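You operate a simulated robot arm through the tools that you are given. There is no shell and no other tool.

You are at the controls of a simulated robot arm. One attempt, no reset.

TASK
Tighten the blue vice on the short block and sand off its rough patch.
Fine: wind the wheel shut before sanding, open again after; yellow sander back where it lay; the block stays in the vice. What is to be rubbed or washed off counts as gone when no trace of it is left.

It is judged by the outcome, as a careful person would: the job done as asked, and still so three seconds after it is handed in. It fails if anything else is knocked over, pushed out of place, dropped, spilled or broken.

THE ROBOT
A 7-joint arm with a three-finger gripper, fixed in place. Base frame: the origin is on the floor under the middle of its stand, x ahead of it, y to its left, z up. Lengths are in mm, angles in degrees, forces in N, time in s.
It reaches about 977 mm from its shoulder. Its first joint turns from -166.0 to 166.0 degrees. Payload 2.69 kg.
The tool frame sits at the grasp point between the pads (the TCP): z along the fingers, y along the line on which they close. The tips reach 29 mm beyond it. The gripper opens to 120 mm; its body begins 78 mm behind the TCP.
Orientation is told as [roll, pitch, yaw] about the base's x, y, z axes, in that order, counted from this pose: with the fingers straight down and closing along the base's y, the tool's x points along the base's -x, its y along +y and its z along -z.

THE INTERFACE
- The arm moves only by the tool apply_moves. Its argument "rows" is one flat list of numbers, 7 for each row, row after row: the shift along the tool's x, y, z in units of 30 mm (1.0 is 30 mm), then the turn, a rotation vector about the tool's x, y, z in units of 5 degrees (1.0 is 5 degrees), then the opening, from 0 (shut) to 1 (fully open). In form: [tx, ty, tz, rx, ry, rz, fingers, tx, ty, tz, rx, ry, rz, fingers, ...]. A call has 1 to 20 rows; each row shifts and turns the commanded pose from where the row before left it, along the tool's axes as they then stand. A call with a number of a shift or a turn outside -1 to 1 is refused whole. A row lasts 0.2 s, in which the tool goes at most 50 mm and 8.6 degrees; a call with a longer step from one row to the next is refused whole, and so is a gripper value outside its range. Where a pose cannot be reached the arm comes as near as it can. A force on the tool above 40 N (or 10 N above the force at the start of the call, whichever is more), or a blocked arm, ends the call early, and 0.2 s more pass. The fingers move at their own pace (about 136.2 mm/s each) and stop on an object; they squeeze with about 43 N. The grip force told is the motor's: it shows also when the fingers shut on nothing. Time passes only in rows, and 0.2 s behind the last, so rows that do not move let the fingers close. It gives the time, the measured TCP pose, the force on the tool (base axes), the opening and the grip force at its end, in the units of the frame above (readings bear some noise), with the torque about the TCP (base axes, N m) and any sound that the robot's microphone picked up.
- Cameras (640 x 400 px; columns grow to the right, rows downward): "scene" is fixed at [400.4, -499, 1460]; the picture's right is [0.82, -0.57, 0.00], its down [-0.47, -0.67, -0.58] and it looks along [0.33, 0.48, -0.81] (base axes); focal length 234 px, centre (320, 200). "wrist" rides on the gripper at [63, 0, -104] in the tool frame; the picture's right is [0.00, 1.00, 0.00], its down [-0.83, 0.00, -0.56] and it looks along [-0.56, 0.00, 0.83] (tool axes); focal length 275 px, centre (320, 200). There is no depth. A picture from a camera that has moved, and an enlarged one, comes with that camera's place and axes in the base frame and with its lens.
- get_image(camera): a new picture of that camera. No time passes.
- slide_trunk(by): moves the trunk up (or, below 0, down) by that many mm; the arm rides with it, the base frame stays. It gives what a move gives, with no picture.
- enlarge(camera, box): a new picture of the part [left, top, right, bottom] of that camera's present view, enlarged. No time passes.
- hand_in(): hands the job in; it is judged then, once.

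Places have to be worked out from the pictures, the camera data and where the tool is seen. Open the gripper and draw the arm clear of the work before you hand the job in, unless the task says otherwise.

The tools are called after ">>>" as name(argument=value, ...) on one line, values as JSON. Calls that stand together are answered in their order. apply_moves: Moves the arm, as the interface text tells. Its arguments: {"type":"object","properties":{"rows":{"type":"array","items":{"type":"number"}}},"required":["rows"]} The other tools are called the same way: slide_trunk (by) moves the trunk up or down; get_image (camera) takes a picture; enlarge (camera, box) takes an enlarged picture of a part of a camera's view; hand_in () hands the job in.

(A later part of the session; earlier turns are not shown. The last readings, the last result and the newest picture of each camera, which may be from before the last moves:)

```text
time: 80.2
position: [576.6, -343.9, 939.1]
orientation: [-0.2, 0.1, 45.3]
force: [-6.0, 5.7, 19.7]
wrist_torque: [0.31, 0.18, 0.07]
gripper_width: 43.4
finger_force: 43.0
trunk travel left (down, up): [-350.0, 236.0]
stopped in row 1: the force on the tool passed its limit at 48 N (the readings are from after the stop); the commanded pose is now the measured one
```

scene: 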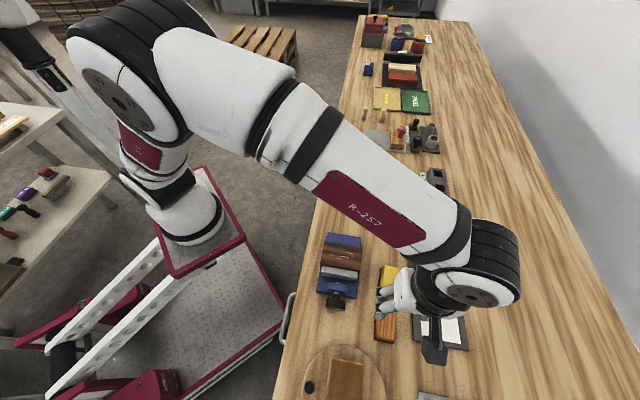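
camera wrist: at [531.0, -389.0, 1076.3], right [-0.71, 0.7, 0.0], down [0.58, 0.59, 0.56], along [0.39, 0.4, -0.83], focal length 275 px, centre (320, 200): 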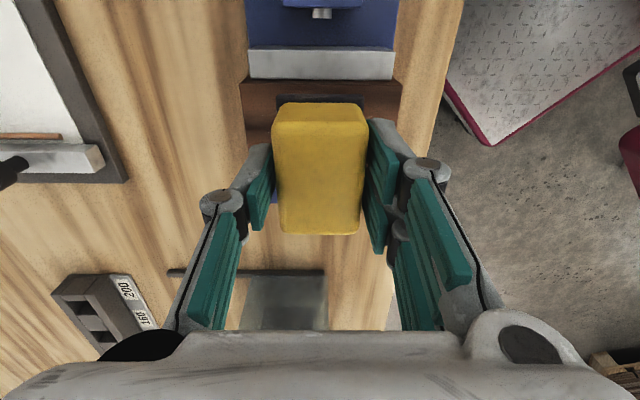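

Contact found at TCP z≈939 (stiffness about 20 N/mm). I'll ease to around 10–12 N and start lateral strokes of ±22 mm.

>>> apply_moves(rows=[0, 0, -0.012, 0, 0, 0, 0.15])

>>> apply_moves(rows=[0, 0.24, 0, 0, 0, 0, 0.15, 0, 0.24, 0, 0, 0, 0, 0.15, 0, 0.24, 0, 0, 0, 0, 0.15, 0, -0.24, 0, 0, 0, 0, 0.15, 0, -0.24, 0, 0, 0, 0, 0.15, 0, -0.24, 0, 0, 0, 0, 0.15])

```text
time: 80.6
position: [576.6, -344.2, 937.8]
orientation: [-0.2, 0.0, 45.3]
force: [-9.3, 5.3, 22.1]
wrist_torque: [0.31, 0.31, -0.03]
gripper_width: 43.4
finger_force: 43.4
trunk travel left (down, up): [-350.0, 236.0]
```

```text
time: 81.7
position: [563.9, -332.5, 937.9]
orientation: [0.3, 0.0, 45.3]
force: [-8.5, 9.0, 23.3]
wrist_torque: [0.14, -0.1, 0.13]
gripper_width: 43.3
finger_force: 43.3
trunk travel left (down, up): [-350.0, 236.0]
stopped in row 5: the force on the tool passed its limit at 46 N (the readings are from after the stop); the commanded pose is now the measured one
```

Normal force was too high (23 N plus friction). I'll ease up by about 0.7 mm and check.

>>> apply_moves(rows=[0, 0, -0.025, 0, 0, 0, 0.15])

>>> apply_moves(rows=[0, -0.1, 0, 0, 0, 0, 0.15])

>>> get_image(camera="wrist")

```text
time: 82.1
position: [563.8, -332.6, 938.3]
orientation: [0.4, 0.0, 45.3]
force: [-8.4, 7.8, 19.6]
wrist_torque: [0.07, 0.03, 0.07]
gripper_width: 43.3
finger_force: 42.9
trunk travel left (down, up): [-350.0, 236.0]
```

```text
time: 82.5
position: [566.1, -334.6, 938.3]
orientation: [0.4, 0.0, 45.2]
force: [-10.5, 8.6, 25.3]
wrist_torque: [0.26, 0.4, -0.02]
gripper_width: 43.3
finger_force: 42.8
trunk travel left (down, up): [-350.0, 236.0]
```

```text
taken
camera wrist: at [522.2, -379.9, 1044.1], right [-0.71, 0.7, 0.01], down [0.59, 0.59, 0.56], along [0.39, 0.4, -0.83], focal length 275 px, centre (320, 200)
```

wrist: 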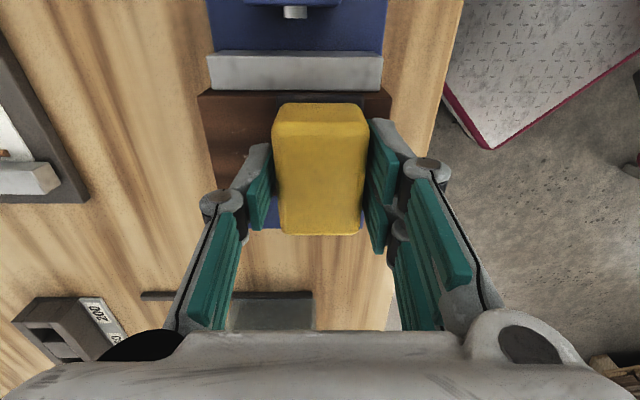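

Force still ~25 N; I'll raise another 0.8 mm and correct the 0.4° roll that the stop left.

>>> apply_moves(rows=[0, 0, -0.027, 0.08, 0, 0, 0.15])

>>> apply_moves(rows=[0, -0.1, 0, 0, 0, 0, 0.15])

```text
time: 82.9
position: [566.9, -334.8, 939.4]
orientation: [0.0, 0.0, 45.2]
force: [-7.8, 5.2, 11.1]
wrist_torque: [0.35, 0.51, -0.01]
gripper_width: 43.3
finger_force: 43.2
trunk travel left (down, up): [-350.0, 236.0]
```

```text
time: 83.3
position: [570.0, -336.4, 938.1]
orientation: [0.0, -0.1, 45.3]
force: [-3.0, 3.4, 5.8]
wrist_torque: [0.22, 0.28, -0.01]
gripper_width: 43.2
finger_force: 42.6
trunk travel left (down, up): [-350.0, 236.0]
```

Normal force is now 6–11 N with friction about 0.7. Doing full lateral strokes across the patch.

>>> apply_moves(rows=[0, 0.22, 0, 0, 0, 0, 0.15, 0, 0.22, 0, 0, 0, 0, 0.15, 0, -0.21, 0, 0, 0, 0, 0.15, 0, -0.21, 0, 0, 0, 0, 0.15, 0, -0.21, 0, 0, 0, 0, 0.15, 0, -0.21, 0, 0, 0, 0, 0.15, 0, -0.21, 0, 0, 0, 0, 0.15, 0, -0.21, 0, 0, 0, 0, 0.15, 0, -0.21, 0, 0, 0, 0, 0.15])

>>> get_image(camera="wrist")

>>> enlarge(camera="scene", box=[310, 225, 390, 315])

```text
time: 85.3
position: [591.1, -359.5, 937.9]
orientation: [0.1, 0.0, 45.3]
force: [-0.4, 0.8, 2.4]
wrist_torque: [0.06, 0.12, 0.01]
gripper_width: 43.3
finger_force: 43.5
trunk travel left (down, up): [-350.0, 236.0]
```

```text
taken
camera wrist: at [546.0, -404.0, 1044.3], right [-0.71, 0.7, 0.0], down [0.58, 0.59, 0.56], along [0.39, 0.4, -0.83], focal length 275 px, centre (320, 200)
```

wrist: 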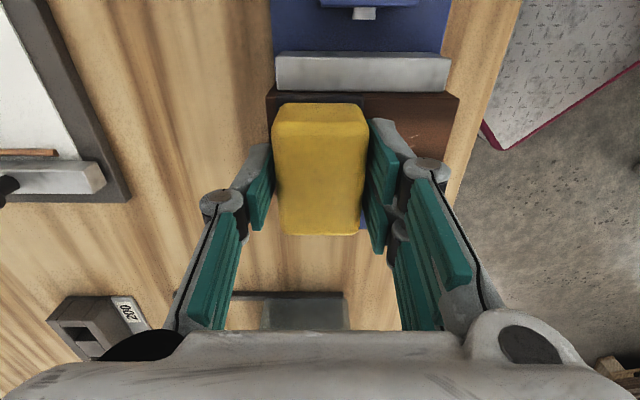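

```text
4.44 times, centred on (350, 270) of scene
camera zoom: at [400.4, -499.0, 1460.0], right [0.82, -0.57, 0.0], down [-0.47, -0.67, -0.58], along [0.33, 0.48, -0.81], focal length 1039 px, centre (187, -111)
```

zoom: 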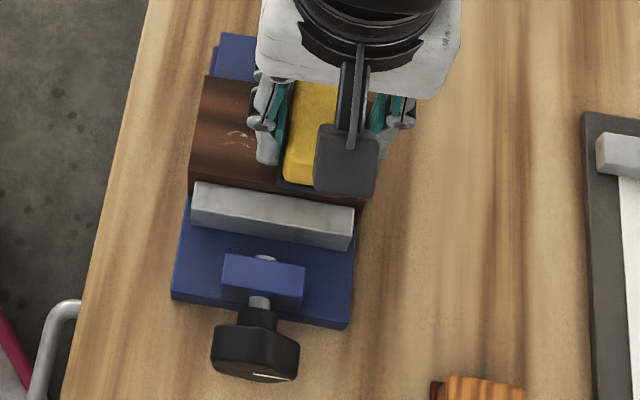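

The scratches on the exposed side are fading. The force dropped to 2 N at this end, so I'll press slightly more and continue strokes.

>>> apply_moves(rows=[0, 0.21, 0.012, 0, 0, 0, 0.15, 0, 0.21, 0, 0, 0, 0, 0.15, 0, 0.21, 0, 0, 0, 0, 0.15, 0, 0.21, 0, 0, 0, 0, 0.15, 0, 0.21, 0, 0, 0, 0, 0.15, 0, 0.21, 0, 0, 0, 0, 0.15, 0, 0.21, 0, 0, 0, 0, 0.15])

>>> enlarge(camera="scene", box=[310, 225, 390, 315])

```text
time: 86.9
position: [558.9, -328.1, 938.0]
orientation: [0.0, 0.0, 45.2]
force: [1.4, -2.2, 3.3]
wrist_torque: [-0.01, 0.0, 0.03]
gripper_width: 43.4
finger_force: 42.6
trunk travel left (down, up): [-350.0, 236.0]
```

```text
4.44 times, centred on (350, 270) of scene
camera zoom: at [400.4, -499.0, 1460.0], right [0.82, -0.57, 0.0], down [-0.47, -0.67, -0.58], along [0.33, 0.48, -0.81], focal length 1039 px, centre (187, -111)
```

zoom: 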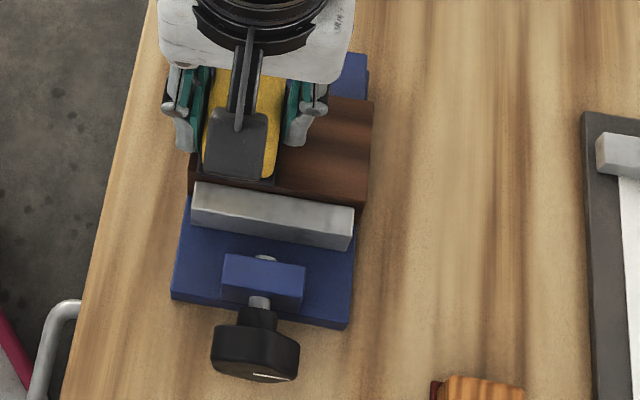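

The right part now looks clean. More strokes with a bit more pressure to cover the left part fully.

>>> apply_moves(rows=[0, -0.21, 0.012, 0, 0, 0, 0.15, 0, -0.21, 0, 0, 0, 0, 0.15, 0, -0.21, 0, 0, 0, 0, 0.15, 0, -0.21, 0, 0, 0, 0, 0.15, 0, -0.21, 0, 0, 0, 0, 0.15, 0, -0.21, 0, 0, 0, 0, 0.15, 0, -0.21, 0, 0, 0, 0, 0.15, 0, 0.21, 0, 0, 0, 0, 0.15, 0, 0.21, 0, 0, 0, 0, 0.15, 0, 0.21, 0, 0, 0, 0, 0.15, 0, 0.21, 0, 0, 0, 0, 0.15, 0, 0.21, 0, 0, 0, 0, 0.15, 0, 0.21, 0, 0, 0, 0, 0.15, 0, 0.21, 0, 0, 0, 0, 0.15])

>>> apply_moves(rows=[0, -0.21, 0, 0, 0, 0, 0.15, 0, -0.21, 0, 0, 0, 0, 0.15, 0, -0.21, 0, 0, 0, 0, 0.15, 0, -0.21, 0, 0, 0, 0, 0.15, 0, -0.21, 0, 0, 0, 0, 0.15, 0, -0.21, 0, 0, 0, 0, 0.15, 0, -0.21, 0, 0, 0, 0, 0.15])

>>> enlarge(camera="scene", box=[310, 225, 390, 315])

```text
time: 89.9
position: [559.2, -328.6, 937.7]
orientation: [-0.1, 0.0, 45.2]
force: [8.7, -10.0, 20.0]
wrist_torque: [-0.28, -0.24, 0.0]
gripper_width: 43.2
finger_force: 43.1
trunk travel left (down, up): [-350.0, 236.0]
```

```text
time: 90.4
position: [560.4, -329.3, 937.9]
orientation: [0.6, 0.1, 45.1]
force: [-6.5, 9.1, 21.1]
wrist_torque: [0.04, 0.1, 0.01]
gripper_width: 43.6
finger_force: 43.6
trunk travel left (down, up): [-350.0, 236.0]
stopped in row 2: the force on the tool passed its limit at 45 N (the readings are from after the stop); the commanded pose is now the measured one
```

```text
4.44 times, centred on (350, 270) of scene
camera zoom: at [400.4, -499.0, 1460.0], right [0.82, -0.57, 0.0], down [-0.47, -0.67, -0.58], along [0.33, 0.48, -0.81], focal length 1039 px, centre (187, -111)
```

zoom: 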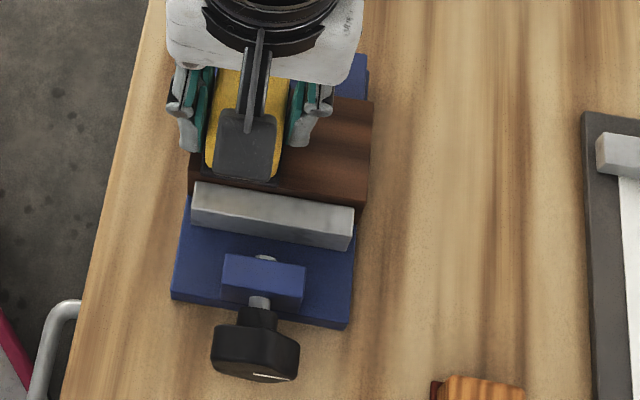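

Reversal friction with ~20 N normal force tripped the limit. I'll level the roll, ease the pressure, and continue.

>>> apply_moves(rows=[0, 0, -0.04, 0.12, 0, 0, 0.15, 0, 0, 0, 0, 0, 0, 0.15])

>>> apply_moves(rows=[0, -0.1, 0, 0, 0, 0, 0.15])

```text
time: 91.0
position: [562.2, -329.5, 937.1]
orientation: [0.1, 0.0, 45.2]
force: [-10.4, 9.4, 15.9]
wrist_torque: [0.64, 0.79, 0.0]
gripper_width: 43.2
finger_force: 43.0
trunk travel left (down, up): [-350.0, 236.0]
```

```text
time: 91.4
position: [564.3, -331.3, 937.3]
orientation: [0.1, -0.1, 45.3]
force: [-9.1, 10.1, 16.4]
wrist_torque: [0.61, 0.67, -0.04]
gripper_width: 43.3
finger_force: 42.6
trunk travel left (down, up): [-350.0, 236.0]
```

>>> apply_moves(rows=[0, -0.15, -0.012, 0, 0, 0, 0.15, 0, -0.21, 0, 0, 0, 0, 0.15, 0, -0.21, 0, 0, 0, 0, 0.15, 0, -0.21, 0, 0, 0, 0, 0.15, 0, -0.21, 0, 0, 0, 0, 0.15, 0, -0.21, 0, 0, 0, 0, 0.15])

>>> enlarge(camera="scene", box=[310, 225, 390, 315])

>>> get_image(camera="wrist")

```text
time: 92.8
position: [589.7, -356.2, 937.2]
orientation: [0.2, 0.0, 45.1]
force: [-3.2, 1.3, 3.7]
wrist_torque: [0.11, 0.16, 0.02]
gripper_width: 43.1
finger_force: 43.0
trunk travel left (down, up): [-350.0, 236.0]
```

```text
4.44 times, centred on (350, 270) of scene
camera zoom: at [400.4, -499.0, 1460.0], right [0.82, -0.57, 0.0], down [-0.47, -0.67, -0.58], along [0.33, 0.48, -0.81], focal length 1039 px, centre (187, -111)
```

zoom: 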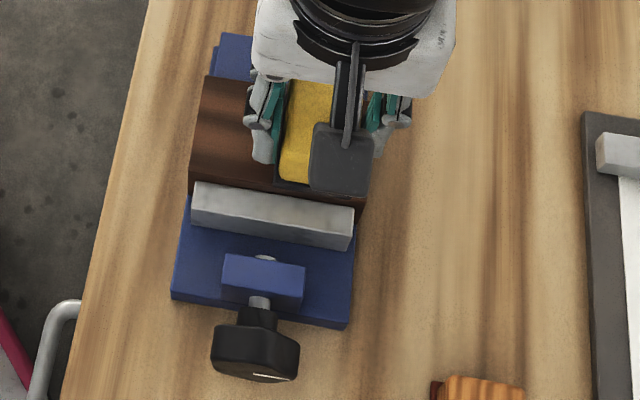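

```text
taken
camera wrist: at [545.0, -402.3, 1043.8], right [-0.71, 0.7, 0.0], down [0.58, 0.59, 0.56], along [0.39, 0.4, -0.83], focal length 275 px, centre (320, 200)
```

wrist: 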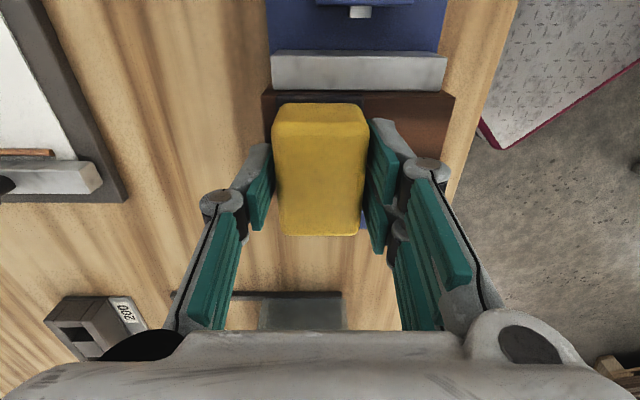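

Both exposed sides look clean. I'll lift off and move back to inspect the whole top closely.

>>> apply_moves(rows=[0, 0, -0.5, 0, 0, 0, 0.15, 0, 0, -1, 0, 0, 0, 0.15, 0, -0.9, -0.3, 0, 0, 0, 0.15, 0, -0.9, 0, 0, 0, 0, 0.15, 0, -0.9, 0, 0, 0, 0, 0.15, 0, -0.9, 0, 0, 0, 0, 0.15, 0, 0, 0, 0, 0, 0, 0.15])

>>> enlarge(camera="scene", box=[325, 240, 365, 290])

>>> get_image(camera="wrist")

```text
time: 94.4
position: [665.9, -434.6, 990.5]
orientation: [0.1, 0.0, 45.4]
force: [-0.4, 0.4, -0.2]
wrist_torque: [0.0, 0.04, -0.01]
gripper_width: 43.1
finger_force: 43.1
trunk travel left (down, up): [-350.0, 236.0]
```

```text
8.00 times, centred on (345, 265) of scene
camera zoom: at [400.4, -499.0, 1460.0], right [0.82, -0.57, 0.0], down [-0.47, -0.67, -0.58], along [0.33, 0.48, -0.81], focal length 1871 px, centre (120, -320)
```

zoom: 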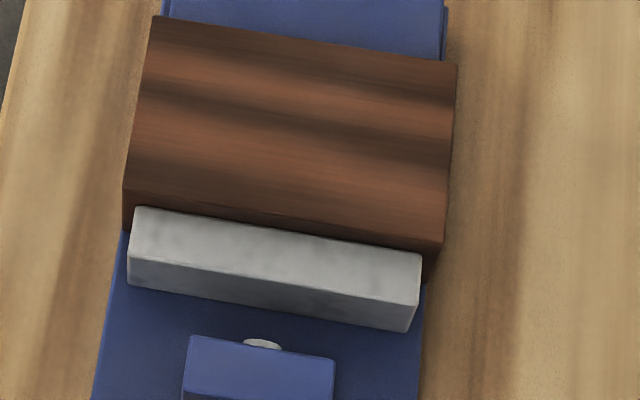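

```text
taken
camera wrist: at [621.4, -479.5, 1096.5], right [-0.71, 0.7, 0.0], down [0.58, 0.59, 0.56], along [0.39, 0.4, -0.83], focal length 275 px, centre (320, 200)
```

wrist: 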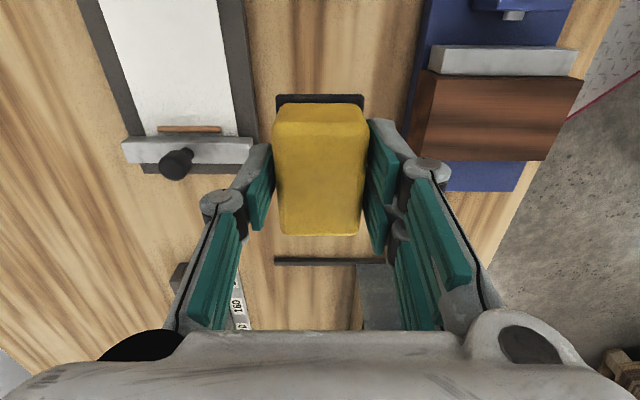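

The top looks clean from the scene camera. I'll zoom the wrist view too, to make sure no trace remains.

>>> enlarge(camera="wrist", box=[420, 60, 590, 170])

>>> enlarge(camera="scene", box=[328, 240, 358, 270])

```text
3.64 times, centred on (505, 115) of wrist
camera zoom: at [621.4, -479.5, 1096.5], right [-0.71, 0.7, 0.0], down [0.58, 0.59, 0.56], along [0.39, 0.4, -0.83], focal length 1001 px, centre (-353, 509)
```

zoom: 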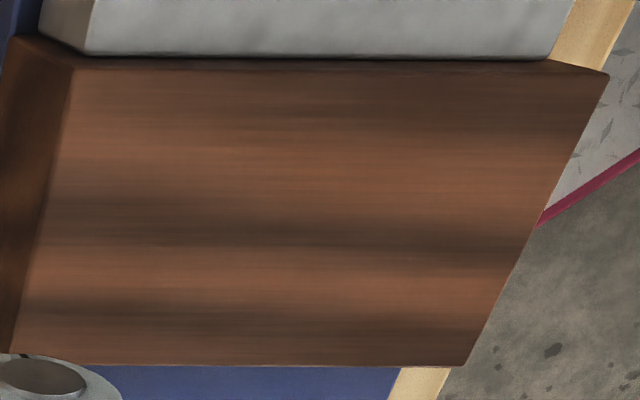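

```text
13.33 times, centred on (343, 255) of scene
camera zoom: at [400.4, -499.0, 1460.0], right [0.82, -0.57, 0.0], down [-0.47, -0.67, -0.58], along [0.33, 0.48, -0.81], focal length 3118 px, centre (13, -533)
```

zoom: 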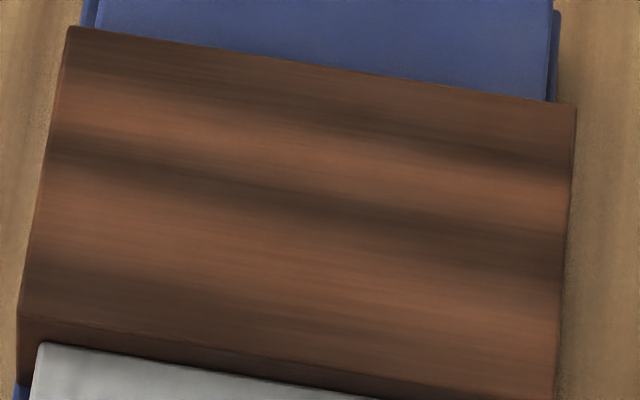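

No trace visible at 13× zoom. For certainty I'll make one more light double pass over the whole area before putting the sander back.

>>> apply_moves(rows=[0, 0.9, 0, 0, 0, 0, 0.15, 0, 0.9, 0, 0, 0, 0, 0.15, 0, 0.9, 0, 0, 0, 0, 0.15, 0, 0.9, 0, 0, 0, 0, 0.15, 0, 0, 0.85, 0, 0, 0, 0.15, 0, 0, 0.85, 0, 0, 0, 0.15, 0, 0, 0, 0, 0, 0, 0.15])

>>> apply_moves(rows=[0, 0, 0.025, 0, 0, 0, 0.15])

>>> apply_moves(rows=[0, 0, 0.02, 0, 0, 0, 0.15])

```text
time: 96.0
position: [589.7, -358.1, 940.9]
orientation: [0.1, 0.1, 45.2]
force: [0.3, 0.7, -1.8]
wrist_torque: [-0.03, 0.0, 0.03]
gripper_width: 43.2
finger_force: 42.6
trunk travel left (down, up): [-350.0, 236.0]
```

```text
time: 96.4
position: [589.3, -357.7, 938.9]
orientation: [0.1, 0.0, 45.2]
force: [1.0, 0.0, -0.3]
wrist_torque: [0.01, -0.05, -0.02]
gripper_width: 43.4
finger_force: 42.2
trunk travel left (down, up): [-350.0, 236.0]
```

```text
time: 96.8
position: [588.8, -357.6, 939.7]
orientation: [0.1, 0.0, 45.2]
force: [0.2, -0.6, -0.9]
wrist_torque: [-0.04, -0.03, 0.01]
gripper_width: 43.1
finger_force: 42.7
trunk travel left (down, up): [-350.0, 236.0]
```

>>> apply_moves(rows=[0, 0, 0.02, 0, 0, 0, 0.15])

>>> apply_moves(rows=[0, 0, 0.02, 0, 0, 0, 0.15])

```text
time: 97.2
position: [588.3, -358.5, 939.2]
orientation: [0.1, -0.1, 45.1]
force: [0.3, 0.1, -2.5]
wrist_torque: [-0.02, 0.02, 0.0]
gripper_width: 43.4
finger_force: 43.1
trunk travel left (down, up): [-350.0, 236.0]
```

```text
time: 97.6
position: [589.7, -357.4, 937.8]
orientation: [0.2, 0.1, 45.2]
force: [0.2, -0.2, -1.0]
wrist_torque: [0.0, -0.05, -0.01]
gripper_width: 42.8
finger_force: 43.1
trunk travel left (down, up): [-350.0, 236.0]
```

Still hovering just above; another 0.6 mm step at a time.

>>> apply_moves(rows=[0, 0, 0.02, 0, 0, 0, 0.15])

>>> apply_moves(rows=[0, 0, 0.012, 0, 0, 0, 0.15])

```text
time: 98.0
position: [588.9, -357.8, 936.9]
orientation: [0.1, 0.1, 45.3]
force: [0.0, 1.7, -0.8]
wrist_torque: [0.04, 0.02, -0.03]
gripper_width: 43.2
finger_force: 42.9
trunk travel left (down, up): [-350.0, 236.0]
```

```text
time: 98.4
position: [590.7, -358.2, 937.7]
orientation: [0.0, 0.0, 45.2]
force: [-1.8, 0.7, 6.6]
wrist_torque: [0.16, 0.16, 0.01]
gripper_width: 43.5
finger_force: 42.9
trunk travel left (down, up): [-350.0, 236.0]
```

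Contact at 6.6 N. Now a full pass to the left and back.

>>> apply_moves(rows=[0, 0.21, 0.003, 0, 0, 0, 0.15, 0, 0.21, 0, 0, 0, 0, 0.15, 0, 0.21, 0, 0, 0, 0, 0.15, 0, 0.21, 0, 0, 0, 0, 0.15, 0, 0.21, 0, 0, 0, 0, 0.15, 0, 0.21, 0, 0, 0, 0, 0.15, 0, 0.21, 0, 0, 0, 0, 0.15])

>>> apply_moves(rows=[0, -0.21, 0, 0, 0, 0, 0.15, 0, -0.21, 0, 0, 0, 0, 0.15, 0, -0.21, 0, 0, 0, 0, 0.15, 0, -0.21, 0, 0, 0, 0, 0.15, 0, -0.21, 0, 0, 0, 0, 0.15, 0, -0.21, 0, 0, 0, 0, 0.15, 0, -0.21, 0, 0, 0, 0, 0.15])

```text
time: 100.0
position: [558.2, -326.3, 937.7]
orientation: [0.0, 0.0, 45.2]
force: [8.1, -7.5, 15.0]
wrist_torque: [-0.1, -0.12, -0.02]
gripper_width: 43.3
finger_force: 42.7
trunk travel left (down, up): [-350.0, 236.0]
```

```text
time: 100.5
position: [560.3, -328.7, 938.2]
orientation: [0.9, -0.1, 45.3]
force: [-7.8, 8.9, 21.7]
wrist_torque: [-0.05, 0.14, -0.02]
gripper_width: 43.1
finger_force: 43.1
trunk travel left (down, up): [-350.0, 236.0]
stopped in row 2: the force on the tool passed its limit at 46 N (the readings are from after the stop); the commanded pose is now the measured one
```

Reversal stick again at the left end. I'll lift slightly, level the tool, then make the return pass lightly.

>>> apply_moves(rows=[0, 0, -0.07, 0.18, 0, 0, 0.15, 0, 0, 0, 0, 0, 0, 0.15])

>>> apply_moves(rows=[0, -0.05, 0, 0, 0, 0, 0.15])

```text
time: 101.1
position: [561.4, -327.7, 938.6]
orientation: [0.0, -0.1, 45.2]
force: [0.0, 0.0, -1.0]
wrist_torque: [0.05, 0.01, 0.0]
gripper_width: 43.0
finger_force: 43.1
trunk travel left (down, up): [-350.0, 236.0]
```

```text
time: 101.5
position: [562.7, -329.7, 939.0]
orientation: [0.1, -0.2, 45.2]
force: [-0.5, -0.2, -1.4]
wrist_torque: [-0.02, 0.02, 0.02]
gripper_width: 43.1
finger_force: 43.3
trunk travel left (down, up): [-350.0, 236.0]
```

>>> apply_moves(rows=[0, -0.05, 0.03, 0, 0, 0, 0.15])

>>> apply_moves(rows=[0, -0.05, 0.015, 0, 0, 0, 0.15])

```text
time: 101.9
position: [563.8, -330.8, 938.2]
orientation: [0.0, -0.1, 45.2]
force: [-1.0, 1.6, 0.3]
wrist_torque: [0.03, 0.05, -0.02]
gripper_width: 43.4
finger_force: 43.2
trunk travel left (down, up): [-350.0, 236.0]
```

```text
time: 102.3
position: [564.1, -332.2, 937.3]
orientation: [0.1, -0.1, 45.2]
force: [-4.8, 7.2, 11.0]
wrist_torque: [0.43, 0.43, -0.06]
gripper_width: 43.2
finger_force: 42.9
trunk travel left (down, up): [-350.0, 236.0]
```

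Good at 11 N; sweep to the right end.

>>> apply_moves(rows=[0, -0.21, 0, 0, 0, 0, 0.15, 0, -0.21, 0, 0, 0, 0, 0.15, 0, -0.21, 0.003, 0, 0, 0, 0.15, 0, -0.21, 0.003, 0, 0, 0, 0.15, 0, -0.21, 0.003, 0, 0, 0, 0.15, 0, -0.21, 0.003, 0, 0, 0, 0.15])

>>> apply_moves(rows=[0, 0, -0.5, 0, 0, 0, 0.15, 0, 0, -1, 0, 0, 0, 0.15, 0, -0.9, -0.3, 0, 0, 0, 0.15, 0, -0.9, 0, 0, 0, 0, 0.15, 0, -0.9, 0, 0, 0, 0, 0.15, 0, -0.9, 0, 0, 0, 0, 0.15, 0, 0, 0, 0, 0, 0, 0.15])

>>> enlarge(camera="scene", box=[325, 240, 365, 290])

>>> get_image(camera="wrist")

```text
time: 103.7
position: [589.6, -358.7, 938.2]
orientation: [-0.1, -0.1, 45.2]
force: [-11.1, 10.6, 25.9]
wrist_torque: [0.78, 0.86, -0.01]
gripper_width: 43.1
finger_force: 42.6
trunk travel left (down, up): [-350.0, 236.0]
```

```text
time: 105.3
position: [666.6, -435.4, 990.0]
orientation: [0.0, -0.1, 45.2]
force: [0.2, -1.0, -0.8]
wrist_torque: [0.0, -0.01, -0.02]
gripper_width: 43.1
finger_force: 42.9
trunk travel left (down, up): [-350.0, 236.0]
```

```text
8.00 times, centred on (345, 265) of scene
camera zoom: at [400.4, -499.0, 1460.0], right [0.82, -0.57, 0.0], down [-0.47, -0.67, -0.58], along [0.33, 0.48, -0.81], focal length 1871 px, centre (120, -320)
```

zoom: 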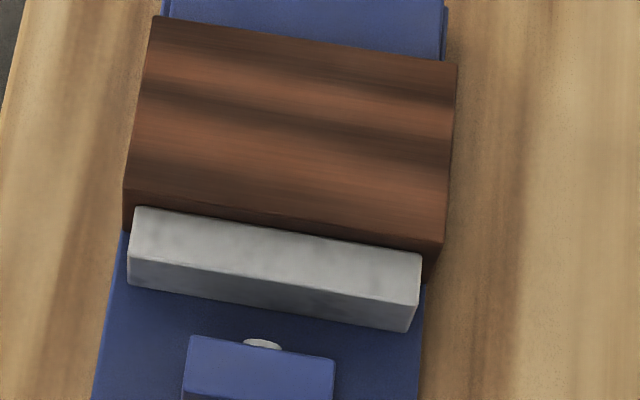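

```text
taken
camera wrist: at [622.2, -480.2, 1096.1], right [-0.71, 0.7, 0.0], down [0.58, 0.59, 0.56], along [0.39, 0.4, -0.83], focal length 275 px, centre (320, 200)
```

wrist: 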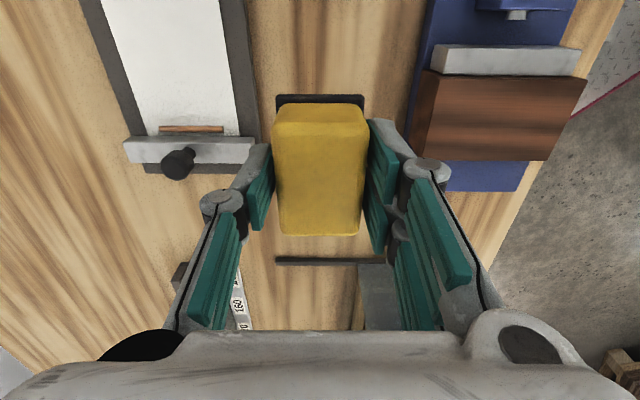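

Clean everywhere and the block hasn't moved. Now I'll carry the sander back to its pick pose (646.0, -452.1, yaw 40.1) and descend to 6 mm above the bench.

>>> apply_moves(rows=[0.44, 0.0475, 0, 0, 0, 0, 0.15, 0.44, 0.0475, 0, 0, 0, 0, 0.15, 0, 0, 0, 0, 0, 0.51, 0.15, 0, 0, 0, 0, 0, 0.51, 0.15, 0, 0, 0.867, 0, 0, 0, 0.15, 0, 0, 0.867, 0, 0, 0, 0.15, 0, 0, 0.867, 0, 0, 0, 0.15, 0, 0, 0.6, 0, 0, 0, 0.15, 0, 0, 0, 0, 0, 0, 0.15])

>>> get_image(camera="wrist")

```text
time: 107.3
position: [645.2, -451.3, 893.2]
orientation: [0.1, -0.1, 40.1]
force: [-0.2, -0.8, -1.1]
wrist_torque: [0.0, -0.03, -0.01]
gripper_width: 42.8
finger_force: 43.0
trunk travel left (down, up): [-350.0, 236.0]
```

```text
taken
camera wrist: at [597.6, -492.1, 999.9], right [-0.65, 0.76, 0.0], down [0.63, 0.54, 0.56], along [0.42, 0.36, -0.83], focal length 275 px, centre (320, 200)
```

wrist: 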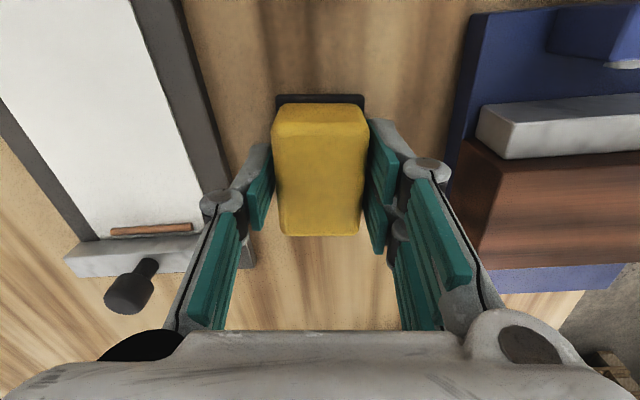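

Aligned with the original spot. Lower 10 mm, then creep until contact.

>>> apply_moves(rows=[0, 0, 0.17, 0, 0, 0, 0.15, 0, 0, 0.17, 0, 0, 0, 0.15, 0, 0, 0, 0, 0, 0, 0.15])

>>> apply_moves(rows=[0, 0, 0.035, 0, 0, 0, 0.15])

>>> apply_moves(rows=[0, 0, 0.03, 0, 0, 0, 0.15])

```text
time: 108.1
position: [646.8, -451.2, 884.1]
orientation: [0.0, -0.1, 40.1]
force: [-0.3, 0.0, -1.4]
wrist_torque: [0.0, 0.02, 0.01]
gripper_width: 43.1
finger_force: 42.8
trunk travel left (down, up): [-350.0, 236.0]
```

```text
time: 108.5
position: [646.9, -452.3, 883.6]
orientation: [0.0, -0.1, 40.1]
force: [-0.8, -0.3, -2.5]
wrist_torque: [-0.02, -0.03, -0.02]
gripper_width: 43.3
finger_force: 43.2
trunk travel left (down, up): [-350.0, 236.0]
```

```text
time: 108.9
position: [647.1, -451.1, 881.0]
orientation: [0.1, -0.1, 40.1]
force: [0.6, -0.3, -2.0]
wrist_torque: [-0.02, -0.01, 0.01]
gripper_width: 43.2
finger_force: 43.0
trunk travel left (down, up): [-350.0, 236.0]
```

>>> apply_moves(rows=[0, 0, 0.03, 0, 0, 0, 0.15])

>>> apply_moves(rows=[0, 0, 0.025, 0, 0, 0, 0.15])

```text
time: 109.3
position: [647.0, -450.9, 880.7]
orientation: [0.0, -0.2, 40.1]
force: [-0.6, 0.0, -1.2]
wrist_torque: [0.02, 0.01, 0.0]
gripper_width: 43.1
finger_force: 43.4
trunk travel left (down, up): [-350.0, 236.0]
```

```text
time: 109.7
position: [646.3, -451.2, 880.4]
orientation: [0.0, -0.1, 40.1]
force: [-0.2, -0.4, -1.3]
wrist_torque: [-0.01, 0.01, -0.03]
gripper_width: 43.3
finger_force: 42.9
trunk travel left (down, up): [-350.0, 236.0]
```

Not touching yet; two more small steps.

>>> apply_moves(rows=[0, 0, 0.025, 0, 0, 0, 0.15])

>>> apply_moves(rows=[0, 0, 0.02, 0, 0, 0, 0.15])

```text
time: 110.1
position: [647.2, -451.5, 880.2]
orientation: [-0.1, -0.1, 40.2]
force: [0.9, 0.2, -1.8]
wrist_torque: [-0.06, -0.02, 0.01]
gripper_width: 43.1
finger_force: 42.8
trunk travel left (down, up): [-350.0, 236.0]
```

```text
time: 110.5
position: [646.1, -451.0, 879.9]
orientation: [0.0, 0.0, 40.1]
force: [-0.1, 1.1, 0.9]
wrist_torque: [0.03, 0.12, -0.05]
gripper_width: 43.1
finger_force: 43.1
trunk travel left (down, up): [-350.0, 236.0]
```

>>> apply_moves(rows=[0, -0.01, 0.015, 0, 0, 0, 0.15])

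```text
time: 110.9
position: [646.4, -450.4, 879.9]
orientation: [0.0, -0.1, 40.1]
force: [-2.5, 3.2, 8.4]
wrist_torque: [0.22, 0.29, 0.01]
gripper_width: 43.4
finger_force: 43.2
trunk travel left (down, up): [-350.0, 236.0]
```

Pad is on the bench (8 N). Opening gently and lifting straight up.

>>> apply_moves(rows=[0, 0, 0, 0, 0, 0, 0.4, 0, 0, 0, 0, 0, 0, 0.5, 0, 0, 0, 0, 0, 0, 0.5, 0, 0, -0.5, 0, 0, 0, 0.5, 0, 0, -0.9, 0, 0, 0, 0.5, 0, 0, -0.9, 0, 0, 0, 0.5, 0, 0, -0.9, 0, 0, 0, 0.5, 0, 0, -0.6, 0, 0, 0, 0.5])

>>> get_image(camera="wrist")

>>> enlarge(camera="scene", box=[340, 230, 440, 330])

```text
time: 112.7
position: [645.3, -453.3, 992.5]
orientation: [-0.1, 0.0, 40.1]
force: [-0.6, -0.2, -0.8]
wrist_torque: [0.0, -0.01, 0.01]
gripper_width: 60.0
finger_force: 0.0
trunk travel left (down, up): [-350.0, 236.0]
```

```text
taken
camera wrist: at [597.0, -493.2, 1098.8], right [-0.65, 0.76, 0.0], down [0.63, 0.54, 0.56], along [0.42, 0.36, -0.83], focal length 275 px, centre (320, 200)
```

wrist: 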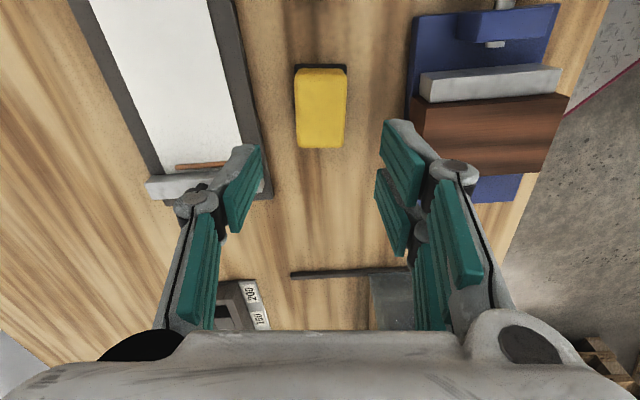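

```text
4.00 times, centred on (390, 280) of scene
camera zoom: at [400.4, -499.0, 1460.0], right [0.82, -0.57, 0.0], down [-0.47, -0.67, -0.58], along [0.33, 0.48, -0.81], focal length 935 px, centre (40, -120)
```

zoom: 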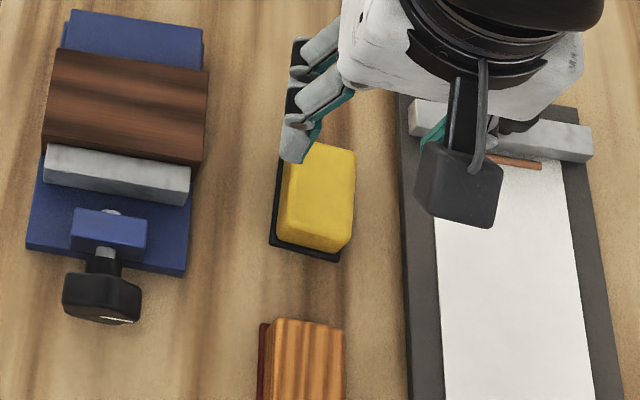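

The sander is back within about 1 mm of where it lay. Now I'll go to the wheel, leaning 25° to the right, to wind it open counter-clockwise.

>>> apply_moves(rows=[0, 0, 0, 0, 0, -0.52, 0.47, 0, 0, 0, 0, 0, -0.52, 0.47, 0.571, 0.659, 0, 0, 0, 0, 0.47, 0.571, 0.659, 0, 0, 0, 0, 0.47, 0.571, 0.659, 0, 0, 0, 0, 0.47, 0.571, 0.659, 0, 0, 0, 0, 0.47, 0.571, 0.659, 0, 0, 0, 0, 0.47, 0, 0, 0, -1, 0, 0, 0.47, 0, 0, 0, -1, 0, 0, 0.47, 0, 0, 0, -1, 0, 0, 0.47, 0, 0, 0, -1, 0, 0, 0.47, 0, 0, 0, -1, 0, 0, 0.47, 0, -0.406, 0.87, 0, 0, 0, 0.47, 0, -0.406, 0.87, 0, 0, 0, 0.47, 0, 0, 0, 0, 0, 0, 0.47])

>>> get_image(camera="wrist")

```text
time: 115.9
position: [517.5, -443.1, 934.9]
orientation: [24.9, -0.1, 45.3]
force: [-0.1, -0.1, 1.3]
wrist_torque: [-0.01, 0.0, 0.02]
gripper_width: 56.3
finger_force: 0.0
trunk travel left (down, up): [-350.0, 236.0]
```

```text
taken
camera wrist: at [503.6, -518.9, 1031.1], right [-0.65, 0.63, 0.42], down [0.75, 0.43, 0.51], along [0.14, 0.64, -0.75], focal length 275 px, centre (320, 200)
```

wrist: 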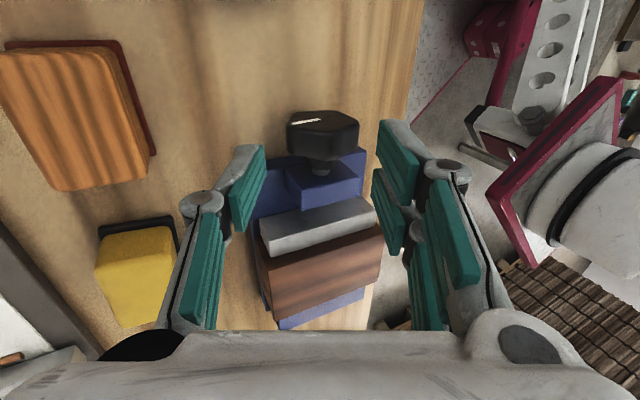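

Wheel is centred. Advance 45 mm, grip, and begin the counter-clockwise stroke.

>>> apply_moves(rows=[0.08, 0.02, 0.75, 0, 0, 0, 0.47, 0, 0, 0.75, 0, 0, 0, 0.47, 0, 0, 0, 0, 0, 0, 0.47, 0, 0, 0, 0, 0, 0, 0.3, 0, 0, 0, 0, 0, 0, 0.1, 0, 0, 0, 0, 0, 0, 0.1])

>>> apply_moves(rows=[0, 0.0581, 0.0025, 1, 0, 0, 0.1, 0, 0.0581, 0.0025, 1, 0, 0, 0.1, 0, 0.0581, 0.0025, 1, 0, 0, 0.1, 0, 0.0581, 0.0025, 1, 0, 0, 0.1])

>>> get_image(camera="wrist")

```text
time: 117.3
position: [501.1, -430.9, 893.6]
orientation: [25.0, -0.1, 45.3]
force: [3.2, -1.7, -1.7]
wrist_torque: [-0.34, 0.24, -0.39]
gripper_width: 44.4
finger_force: 45.7
trunk travel left (down, up): [-350.0, 236.0]
```

```text
time: 118.3
position: [496.0, -425.7, 894.8]
orientation: [5.1, 0.0, 45.3]
force: [-1.2, 2.6, -13.0]
wrist_torque: [-0.6, 0.67, -0.43]
gripper_width: 44.5
finger_force: 45.4
trunk travel left (down, up): [-350.0, 236.0]
```

```text
taken
camera wrist: at [457.6, -477.3, 1000.7], right [-0.71, 0.7, 0.09], down [0.62, 0.56, 0.56], along [0.34, 0.45, -0.83], focal length 275 px, centre (320, 200)
```

wrist: 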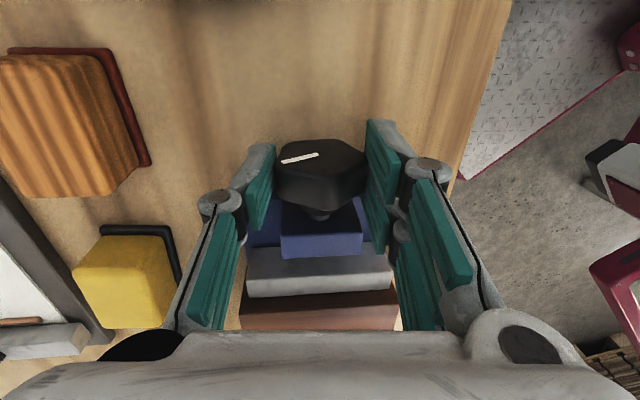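

The wheel is turning back with the hand. Relieve slightly and continue to +30°.

>>> apply_moves(rows=[0, 0.0581, 0.03, 1, 0, 0, 0.1, 0, 0.0581, 0.01, 1, 0, 0, 0.1, 0, 0.0581, 0.0025, 1, 0, 0, 0.1, 0, 0.0581, 0.0025, 1, 0, 0, 0.1])

>>> apply_moves(rows=[0, 0.0581, 0.0025, 1, 0, 0, 0.1, 0, 0.0581, 0.0025, 1, 0, 0, 0.1, 0, 0.0581, 0.0025, 1, 0, 0, 0.1])

>>> get_image(camera="wrist")

```text
time: 119.3
position: [490.3, -422.3, 894.9]
orientation: [-15.0, -0.1, 45.3]
force: [-5.6, 9.7, 2.6]
wrist_torque: [0.49, -0.14, -0.47]
gripper_width: 44.4
finger_force: 44.9
trunk travel left (down, up): [-350.0, 236.0]
```

```text
time: 120.1
position: [487.6, -416.9, 892.6]
orientation: [-30.0, -0.1, 45.3]
force: [-7.9, 11.4, 3.8]
wrist_torque: [0.79, -0.49, 0.18]
gripper_width: 44.6
finger_force: 45.2
trunk travel left (down, up): [-350.0, 236.0]
```

```text
taken
camera wrist: at [405.5, -425.7, 984.8], right [-0.62, 0.61, -0.5], down [0.38, 0.79, 0.48], along [0.69, 0.11, -0.72], focal length 275 px, centre (320, 200)
```

wrist: 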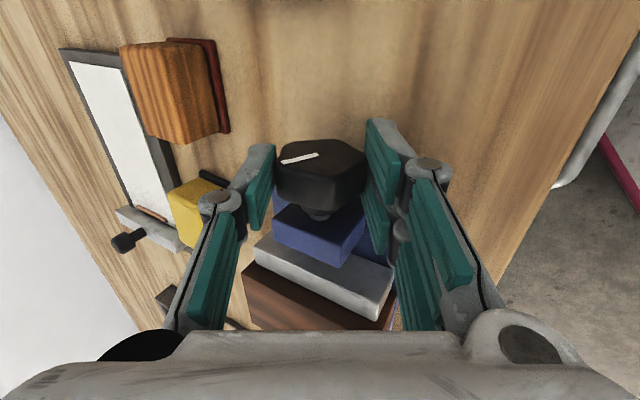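

First opening stroke done. Release, back off, swing to -25° again.

>>> apply_moves(rows=[0, 0, 0, 0, 0, 0, 0.47, 0, 0, 0, 0, 0, 0, 0.47, 0, 0, -0.75, 0, 0, 0, 0.47, 0, 0, -0.75, 0, 0, 0, 0.47, 0, -0.189, 0.0082, -1, 0, 0, 0.47, 0, -0.189, 0.0082, -1, 0, 0, 0.47, 0, -0.189, 0.0082, -1, 0, 0, 0.47, 0, -0.189, 0.0082, -1, 0, 0, 0.47, 0, -0.189, 0.0082, -1, 0, 0, 0.47, 0, -0.189, 0.0082, -1, 0, 0, 0.47, 0, -0.189, 0.0082, -1, 0, 0, 0.47, 0, -0.189, 0.0082, -1, 0, 0, 0.47, 0, -0.189, 0.0082, -1, 0, 0, 0.47, 0, -0.189, 0.0082, -1, 0, 0, 0.47, 0, -0.189, 0.0082, -1, 0, 0, 0.47])

>>> get_image(camera="wrist")

```text
time: 123.3
position: [514.0, -445.8, 934.1]
orientation: [25.1, -0.1, 45.3]
force: [0.0, 0.8, 0.4]
wrist_torque: [-0.01, -0.02, -0.02]
gripper_width: 56.4
finger_force: 0.2
trunk travel left (down, up): [-350.0, 236.0]
```

```text
taken
camera wrist: at [501.1, -520.9, 1030.0], right [-0.65, 0.63, 0.42], down [0.75, 0.43, 0.51], along [0.14, 0.65, -0.75], focal length 275 px, centre (320, 200)
```

wrist: 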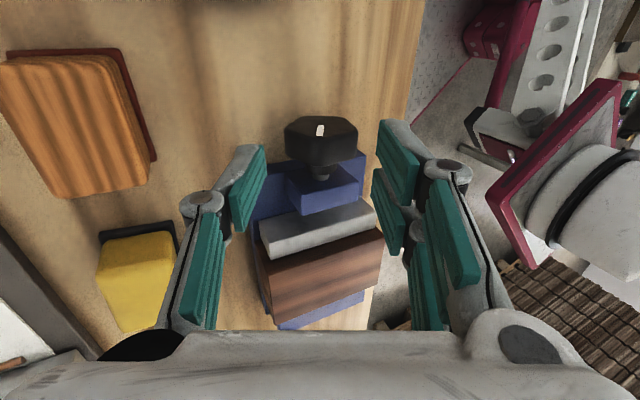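

Centred again. Second opening stroke.

>>> apply_moves(rows=[0, 0.01, 0.75, 0, 0, 0, 0.47, 0, 0, 0.75, 0, 0, 0, 0.47, 0, 0, 0, 0, 0, 0, 0.47, 0, 0, 0, 0, 0, 0, 0.3, 0, 0, 0, 0, 0, 0, 0.1, 0, 0, 0, 0, 0, 0, 0.1, 0, 0.0581, 0.0025, 1, 0, 0, 0.1, 0, 0.0581, 0.0025, 1, 0, 0, 0.1, 0, 0.0581, 0.0025, 1, 0, 0, 0.1, 0, 0.0581, 0.0025, 1, 0, 0, 0.1])

>>> apply_moves(rows=[0, 0.0581, 0.0025, 1, 0, 0, 0.1, 0, 0.0581, 0.0025, 1, 0, 0, 0.1, 0, 0.0581, 0.0025, 1, 0, 0, 0.1])

```text
time: 125.5
position: [496.0, -425.5, 895.1]
orientation: [5.1, -0.2, 45.3]
force: [-4.8, 13.1, -11.2]
wrist_torque: [-0.42, 0.78, -0.05]
gripper_width: 44.3
finger_force: 44.9
trunk travel left (down, up): [-350.0, 236.0]
```

```text
time: 126.3
position: [492.0, -422.5, 894.5]
orientation: [-10.0, -0.1, 45.3]
force: [-7.1, 13.8, -7.6]
wrist_torque: [0.68, -0.23, 0.14]
gripper_width: 44.5
finger_force: 45.6
trunk travel left (down, up): [-350.0, 236.0]
```

>>> apply_moves(rows=[0, 0.085, 0.015, 1, 0, 0, 0.1, 0, 0.0581, 0.0025, 1, 0, 0, 0.1, 0, 0.0581, 0.0025, 1, 0, 0, 0.1, 0, 0.0581, 0.0025, 1, 0, 0, 0.1])

>>> apply_moves(rows=[0, 0, 0, 0, 0, 0, 0.47, 0, 0, 0, 0, 0, 0, 0.47, 0, 0, -0.75, 0, 0, 0, 0.47, 0, 0, -0.75, 0, 0, 0, 0.47, 0, -0.189, 0.0082, -1, 0, 0, 0.47, 0, -0.189, 0.0082, -1, 0, 0, 0.47, 0, -0.189, 0.0082, -1, 0, 0, 0.47, 0, -0.189, 0.0082, -1, 0, 0, 0.47, 0, -0.189, 0.0082, -1, 0, 0, 0.47, 0, -0.189, 0.0082, -1, 0, 0, 0.47, 0, -0.189, 0.0082, -1, 0, 0, 0.47, 0, -0.189, 0.0082, -1, 0, 0, 0.47, 0, -0.189, 0.0082, -1, 0, 0, 0.47, 0, -0.189, 0.0082, -1, 0, 0, 0.47, 0, -0.189, 0.0082, -1, 0, 0, 0.47])

>>> get_image(camera="wrist")

```text
time: 127.3
position: [487.1, -418.0, 891.7]
orientation: [-30.1, -0.1, 45.4]
force: [3.8, 8.2, -3.3]
wrist_torque: [0.18, -0.03, -0.07]
gripper_width: 44.7
finger_force: 44.7
trunk travel left (down, up): [-350.0, 236.0]
```

```text
time: 130.5
position: [514.5, -444.2, 935.0]
orientation: [25.0, -0.1, 45.4]
force: [-0.1, -0.2, 0.7]
wrist_torque: [-0.04, -0.01, 0.0]
gripper_width: 56.4
finger_force: 0.0
trunk travel left (down, up): [-350.0, 236.0]
```

```text
taken
camera wrist: at [500.8, -520.3, 1030.7], right [-0.65, 0.63, 0.42], down [0.75, 0.43, 0.51], along [0.14, 0.65, -0.75], focal length 275 px, centre (320, 200)
```

wrist: 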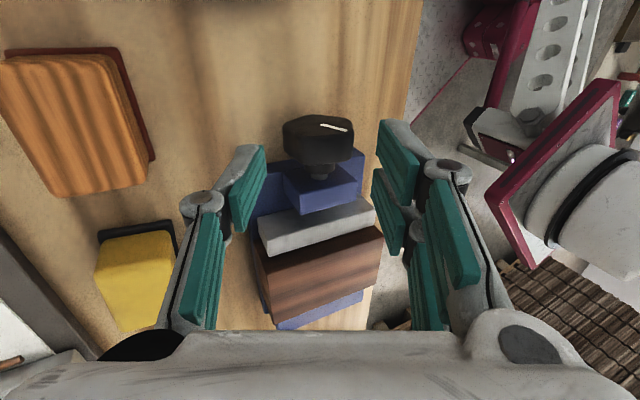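

Two opening strokes done and the jaw is backing away. Third stroke.

>>> apply_moves(rows=[0, -0.03, 0.76, 0, 0, 0, 0.47, 0, 0, 0.75, 0, 0, 0, 0.47, 0, 0, 0, 0, 0, 0, 0.47, 0, 0, 0, 0, 0, 0, 0.3, 0, 0, 0, 0, 0, 0, 0.1, 0, 0, 0, 0, 0, 0, 0.1, 0, 0.0581, 0.0025, 1, 0, 0, 0.1, 0, 0.0581, 0.0025, 1, 0, 0, 0.1, 0, 0.0581, 0.0025, 1, 0, 0, 0.1, 0, 0.0581, 0.0025, 1, 0, 0, 0.1])

>>> apply_moves(rows=[0, 0.0581, 0.0025, 1, 0, 0, 0.1, 0, 0.0581, 0.0025, 1, 0, 0, 0.1, 0, 0.0581, 0.0025, 1, 0, 0, 0.1])

```text
time: 132.7
position: [495.5, -425.6, 895.6]
orientation: [5.1, -0.1, 45.3]
force: [-9.2, 10.1, 2.2]
wrist_torque: [-0.23, 0.7, -0.29]
gripper_width: 44.5
finger_force: 44.9
trunk travel left (down, up): [-350.0, 236.0]
```

```text
time: 133.5
position: [493.0, -422.1, 894.8]
orientation: [-9.8, -0.2, 45.2]
force: [-19.4, 8.3, -1.0]
wrist_torque: [-0.08, 0.62, -0.36]
gripper_width: 44.7
finger_force: 45.2
trunk travel left (down, up): [-350.0, 236.0]
```

>>> apply_moves(rows=[0.02, 0.1, 0.0025, 1, 0, 0, 0.1, 0, 0.0581, 0.0025, 1, 0, 0, 0.1, 0, 0.0581, 0.0025, 1, 0, 0, 0.1, 0, 0.0581, 0.0025, 1, 0, 0, 0.1])

>>> apply_moves(rows=[0, 0, 0, 0, 0, 0, 0.47, 0, 0, 0, 0, 0, 0, 0.47, 0, 0, -0.75, 0, 0, 0, 0.47, 0, 0, -0.75, 0, 0, 0, 0.47, 0, -0.189, 0.0082, -1, 0, 0, 0.47, 0, -0.189, 0.0082, -1, 0, 0, 0.47, 0, -0.189, 0.0082, -1, 0, 0, 0.47, 0, -0.189, 0.0082, -1, 0, 0, 0.47, 0, -0.189, 0.0082, -1, 0, 0, 0.47, 0, -0.189, 0.0082, -1, 0, 0, 0.47, 0, -0.189, 0.0082, -1, 0, 0, 0.47, 0, -0.189, 0.0082, -1, 0, 0, 0.47, 0, -0.189, 0.0082, -1, 0, 0, 0.47, 0, -0.189, 0.0082, -1, 0, 0, 0.47, 0, -0.189, 0.0082, -1, 0, 0, 0.47])

>>> get_image(camera="wrist")

```text
time: 134.5
position: [485.7, -417.1, 892.2]
orientation: [-30.1, -0.2, 45.5]
force: [-11.0, 12.5, 12.9]
wrist_torque: [0.42, -0.2, -0.22]
gripper_width: 44.6
finger_force: 45.0
trunk travel left (down, up): [-350.0, 236.0]
```

```text
time: 137.7
position: [515.4, -444.5, 933.8]
orientation: [25.2, -0.2, 45.3]
force: [-0.1, 1.0, 0.4]
wrist_torque: [-0.02, -0.05, 0.03]
gripper_width: 56.4
finger_force: 0.1
trunk travel left (down, up): [-350.0, 236.0]
```

```text
taken
camera wrist: at [501.0, -521.4, 1029.8], right [-0.65, 0.63, 0.42], down [0.75, 0.43, 0.51], along [0.14, 0.65, -0.75], focal length 275 px, centre (320, 200)
```

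wrist: 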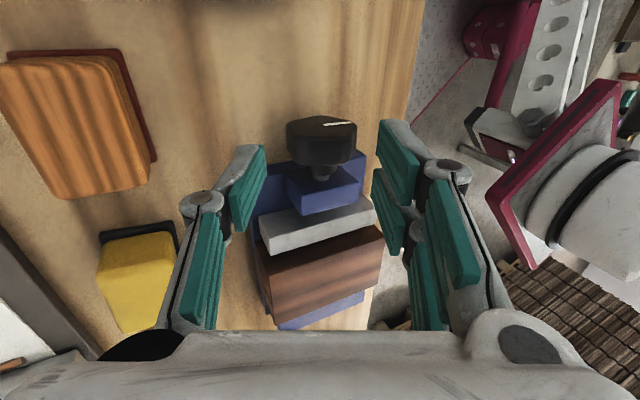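

Fourth opening stroke.

>>> apply_moves(rows=[0, 0.01, 0.73, 0, 0, 0, 0.47, 0, 0, 0.75, 0, 0, 0, 0.47, 0, 0, 0, 0, 0, 0, 0.47, 0, 0, 0, 0, 0, 0, 0.3, 0, 0, 0, 0, 0, 0, 0.1, 0, 0, 0, 0, 0, 0, 0.1, 0, 0.0581, 0.0025, 1, 0, 0, 0.1, 0, 0.0581, 0.0025, 1, 0, 0, 0.1, 0, 0.0581, 0.0025, 1, 0, 0, 0.1, 0, 0.0581, 0.0025, 1, 0, 0, 0.1])

>>> apply_moves(rows=[0, 0.07, 0.0025, 1, 0, 0, 0.1, 0, 0.065, 0.0025, 1, 0, 0, 0.1, 0, 0.065, 0.0025, 1, 0, 0, 0.1])

```text
time: 139.9
position: [495.5, -427.6, 895.3]
orientation: [5.0, -0.2, 45.2]
force: [-9.8, 0.5, 1.9]
wrist_torque: [-0.43, 0.67, -0.21]
gripper_width: 44.4
finger_force: 44.6
trunk travel left (down, up): [-350.0, 236.0]
```

```text
time: 140.7
position: [492.0, -423.1, 895.2]
orientation: [-10.1, -0.2, 45.3]
force: [-9.6, -1.9, -1.1]
wrist_torque: [-0.4, 0.57, -0.45]
gripper_width: 44.4
finger_force: 44.6
trunk travel left (down, up): [-350.0, 236.0]
```

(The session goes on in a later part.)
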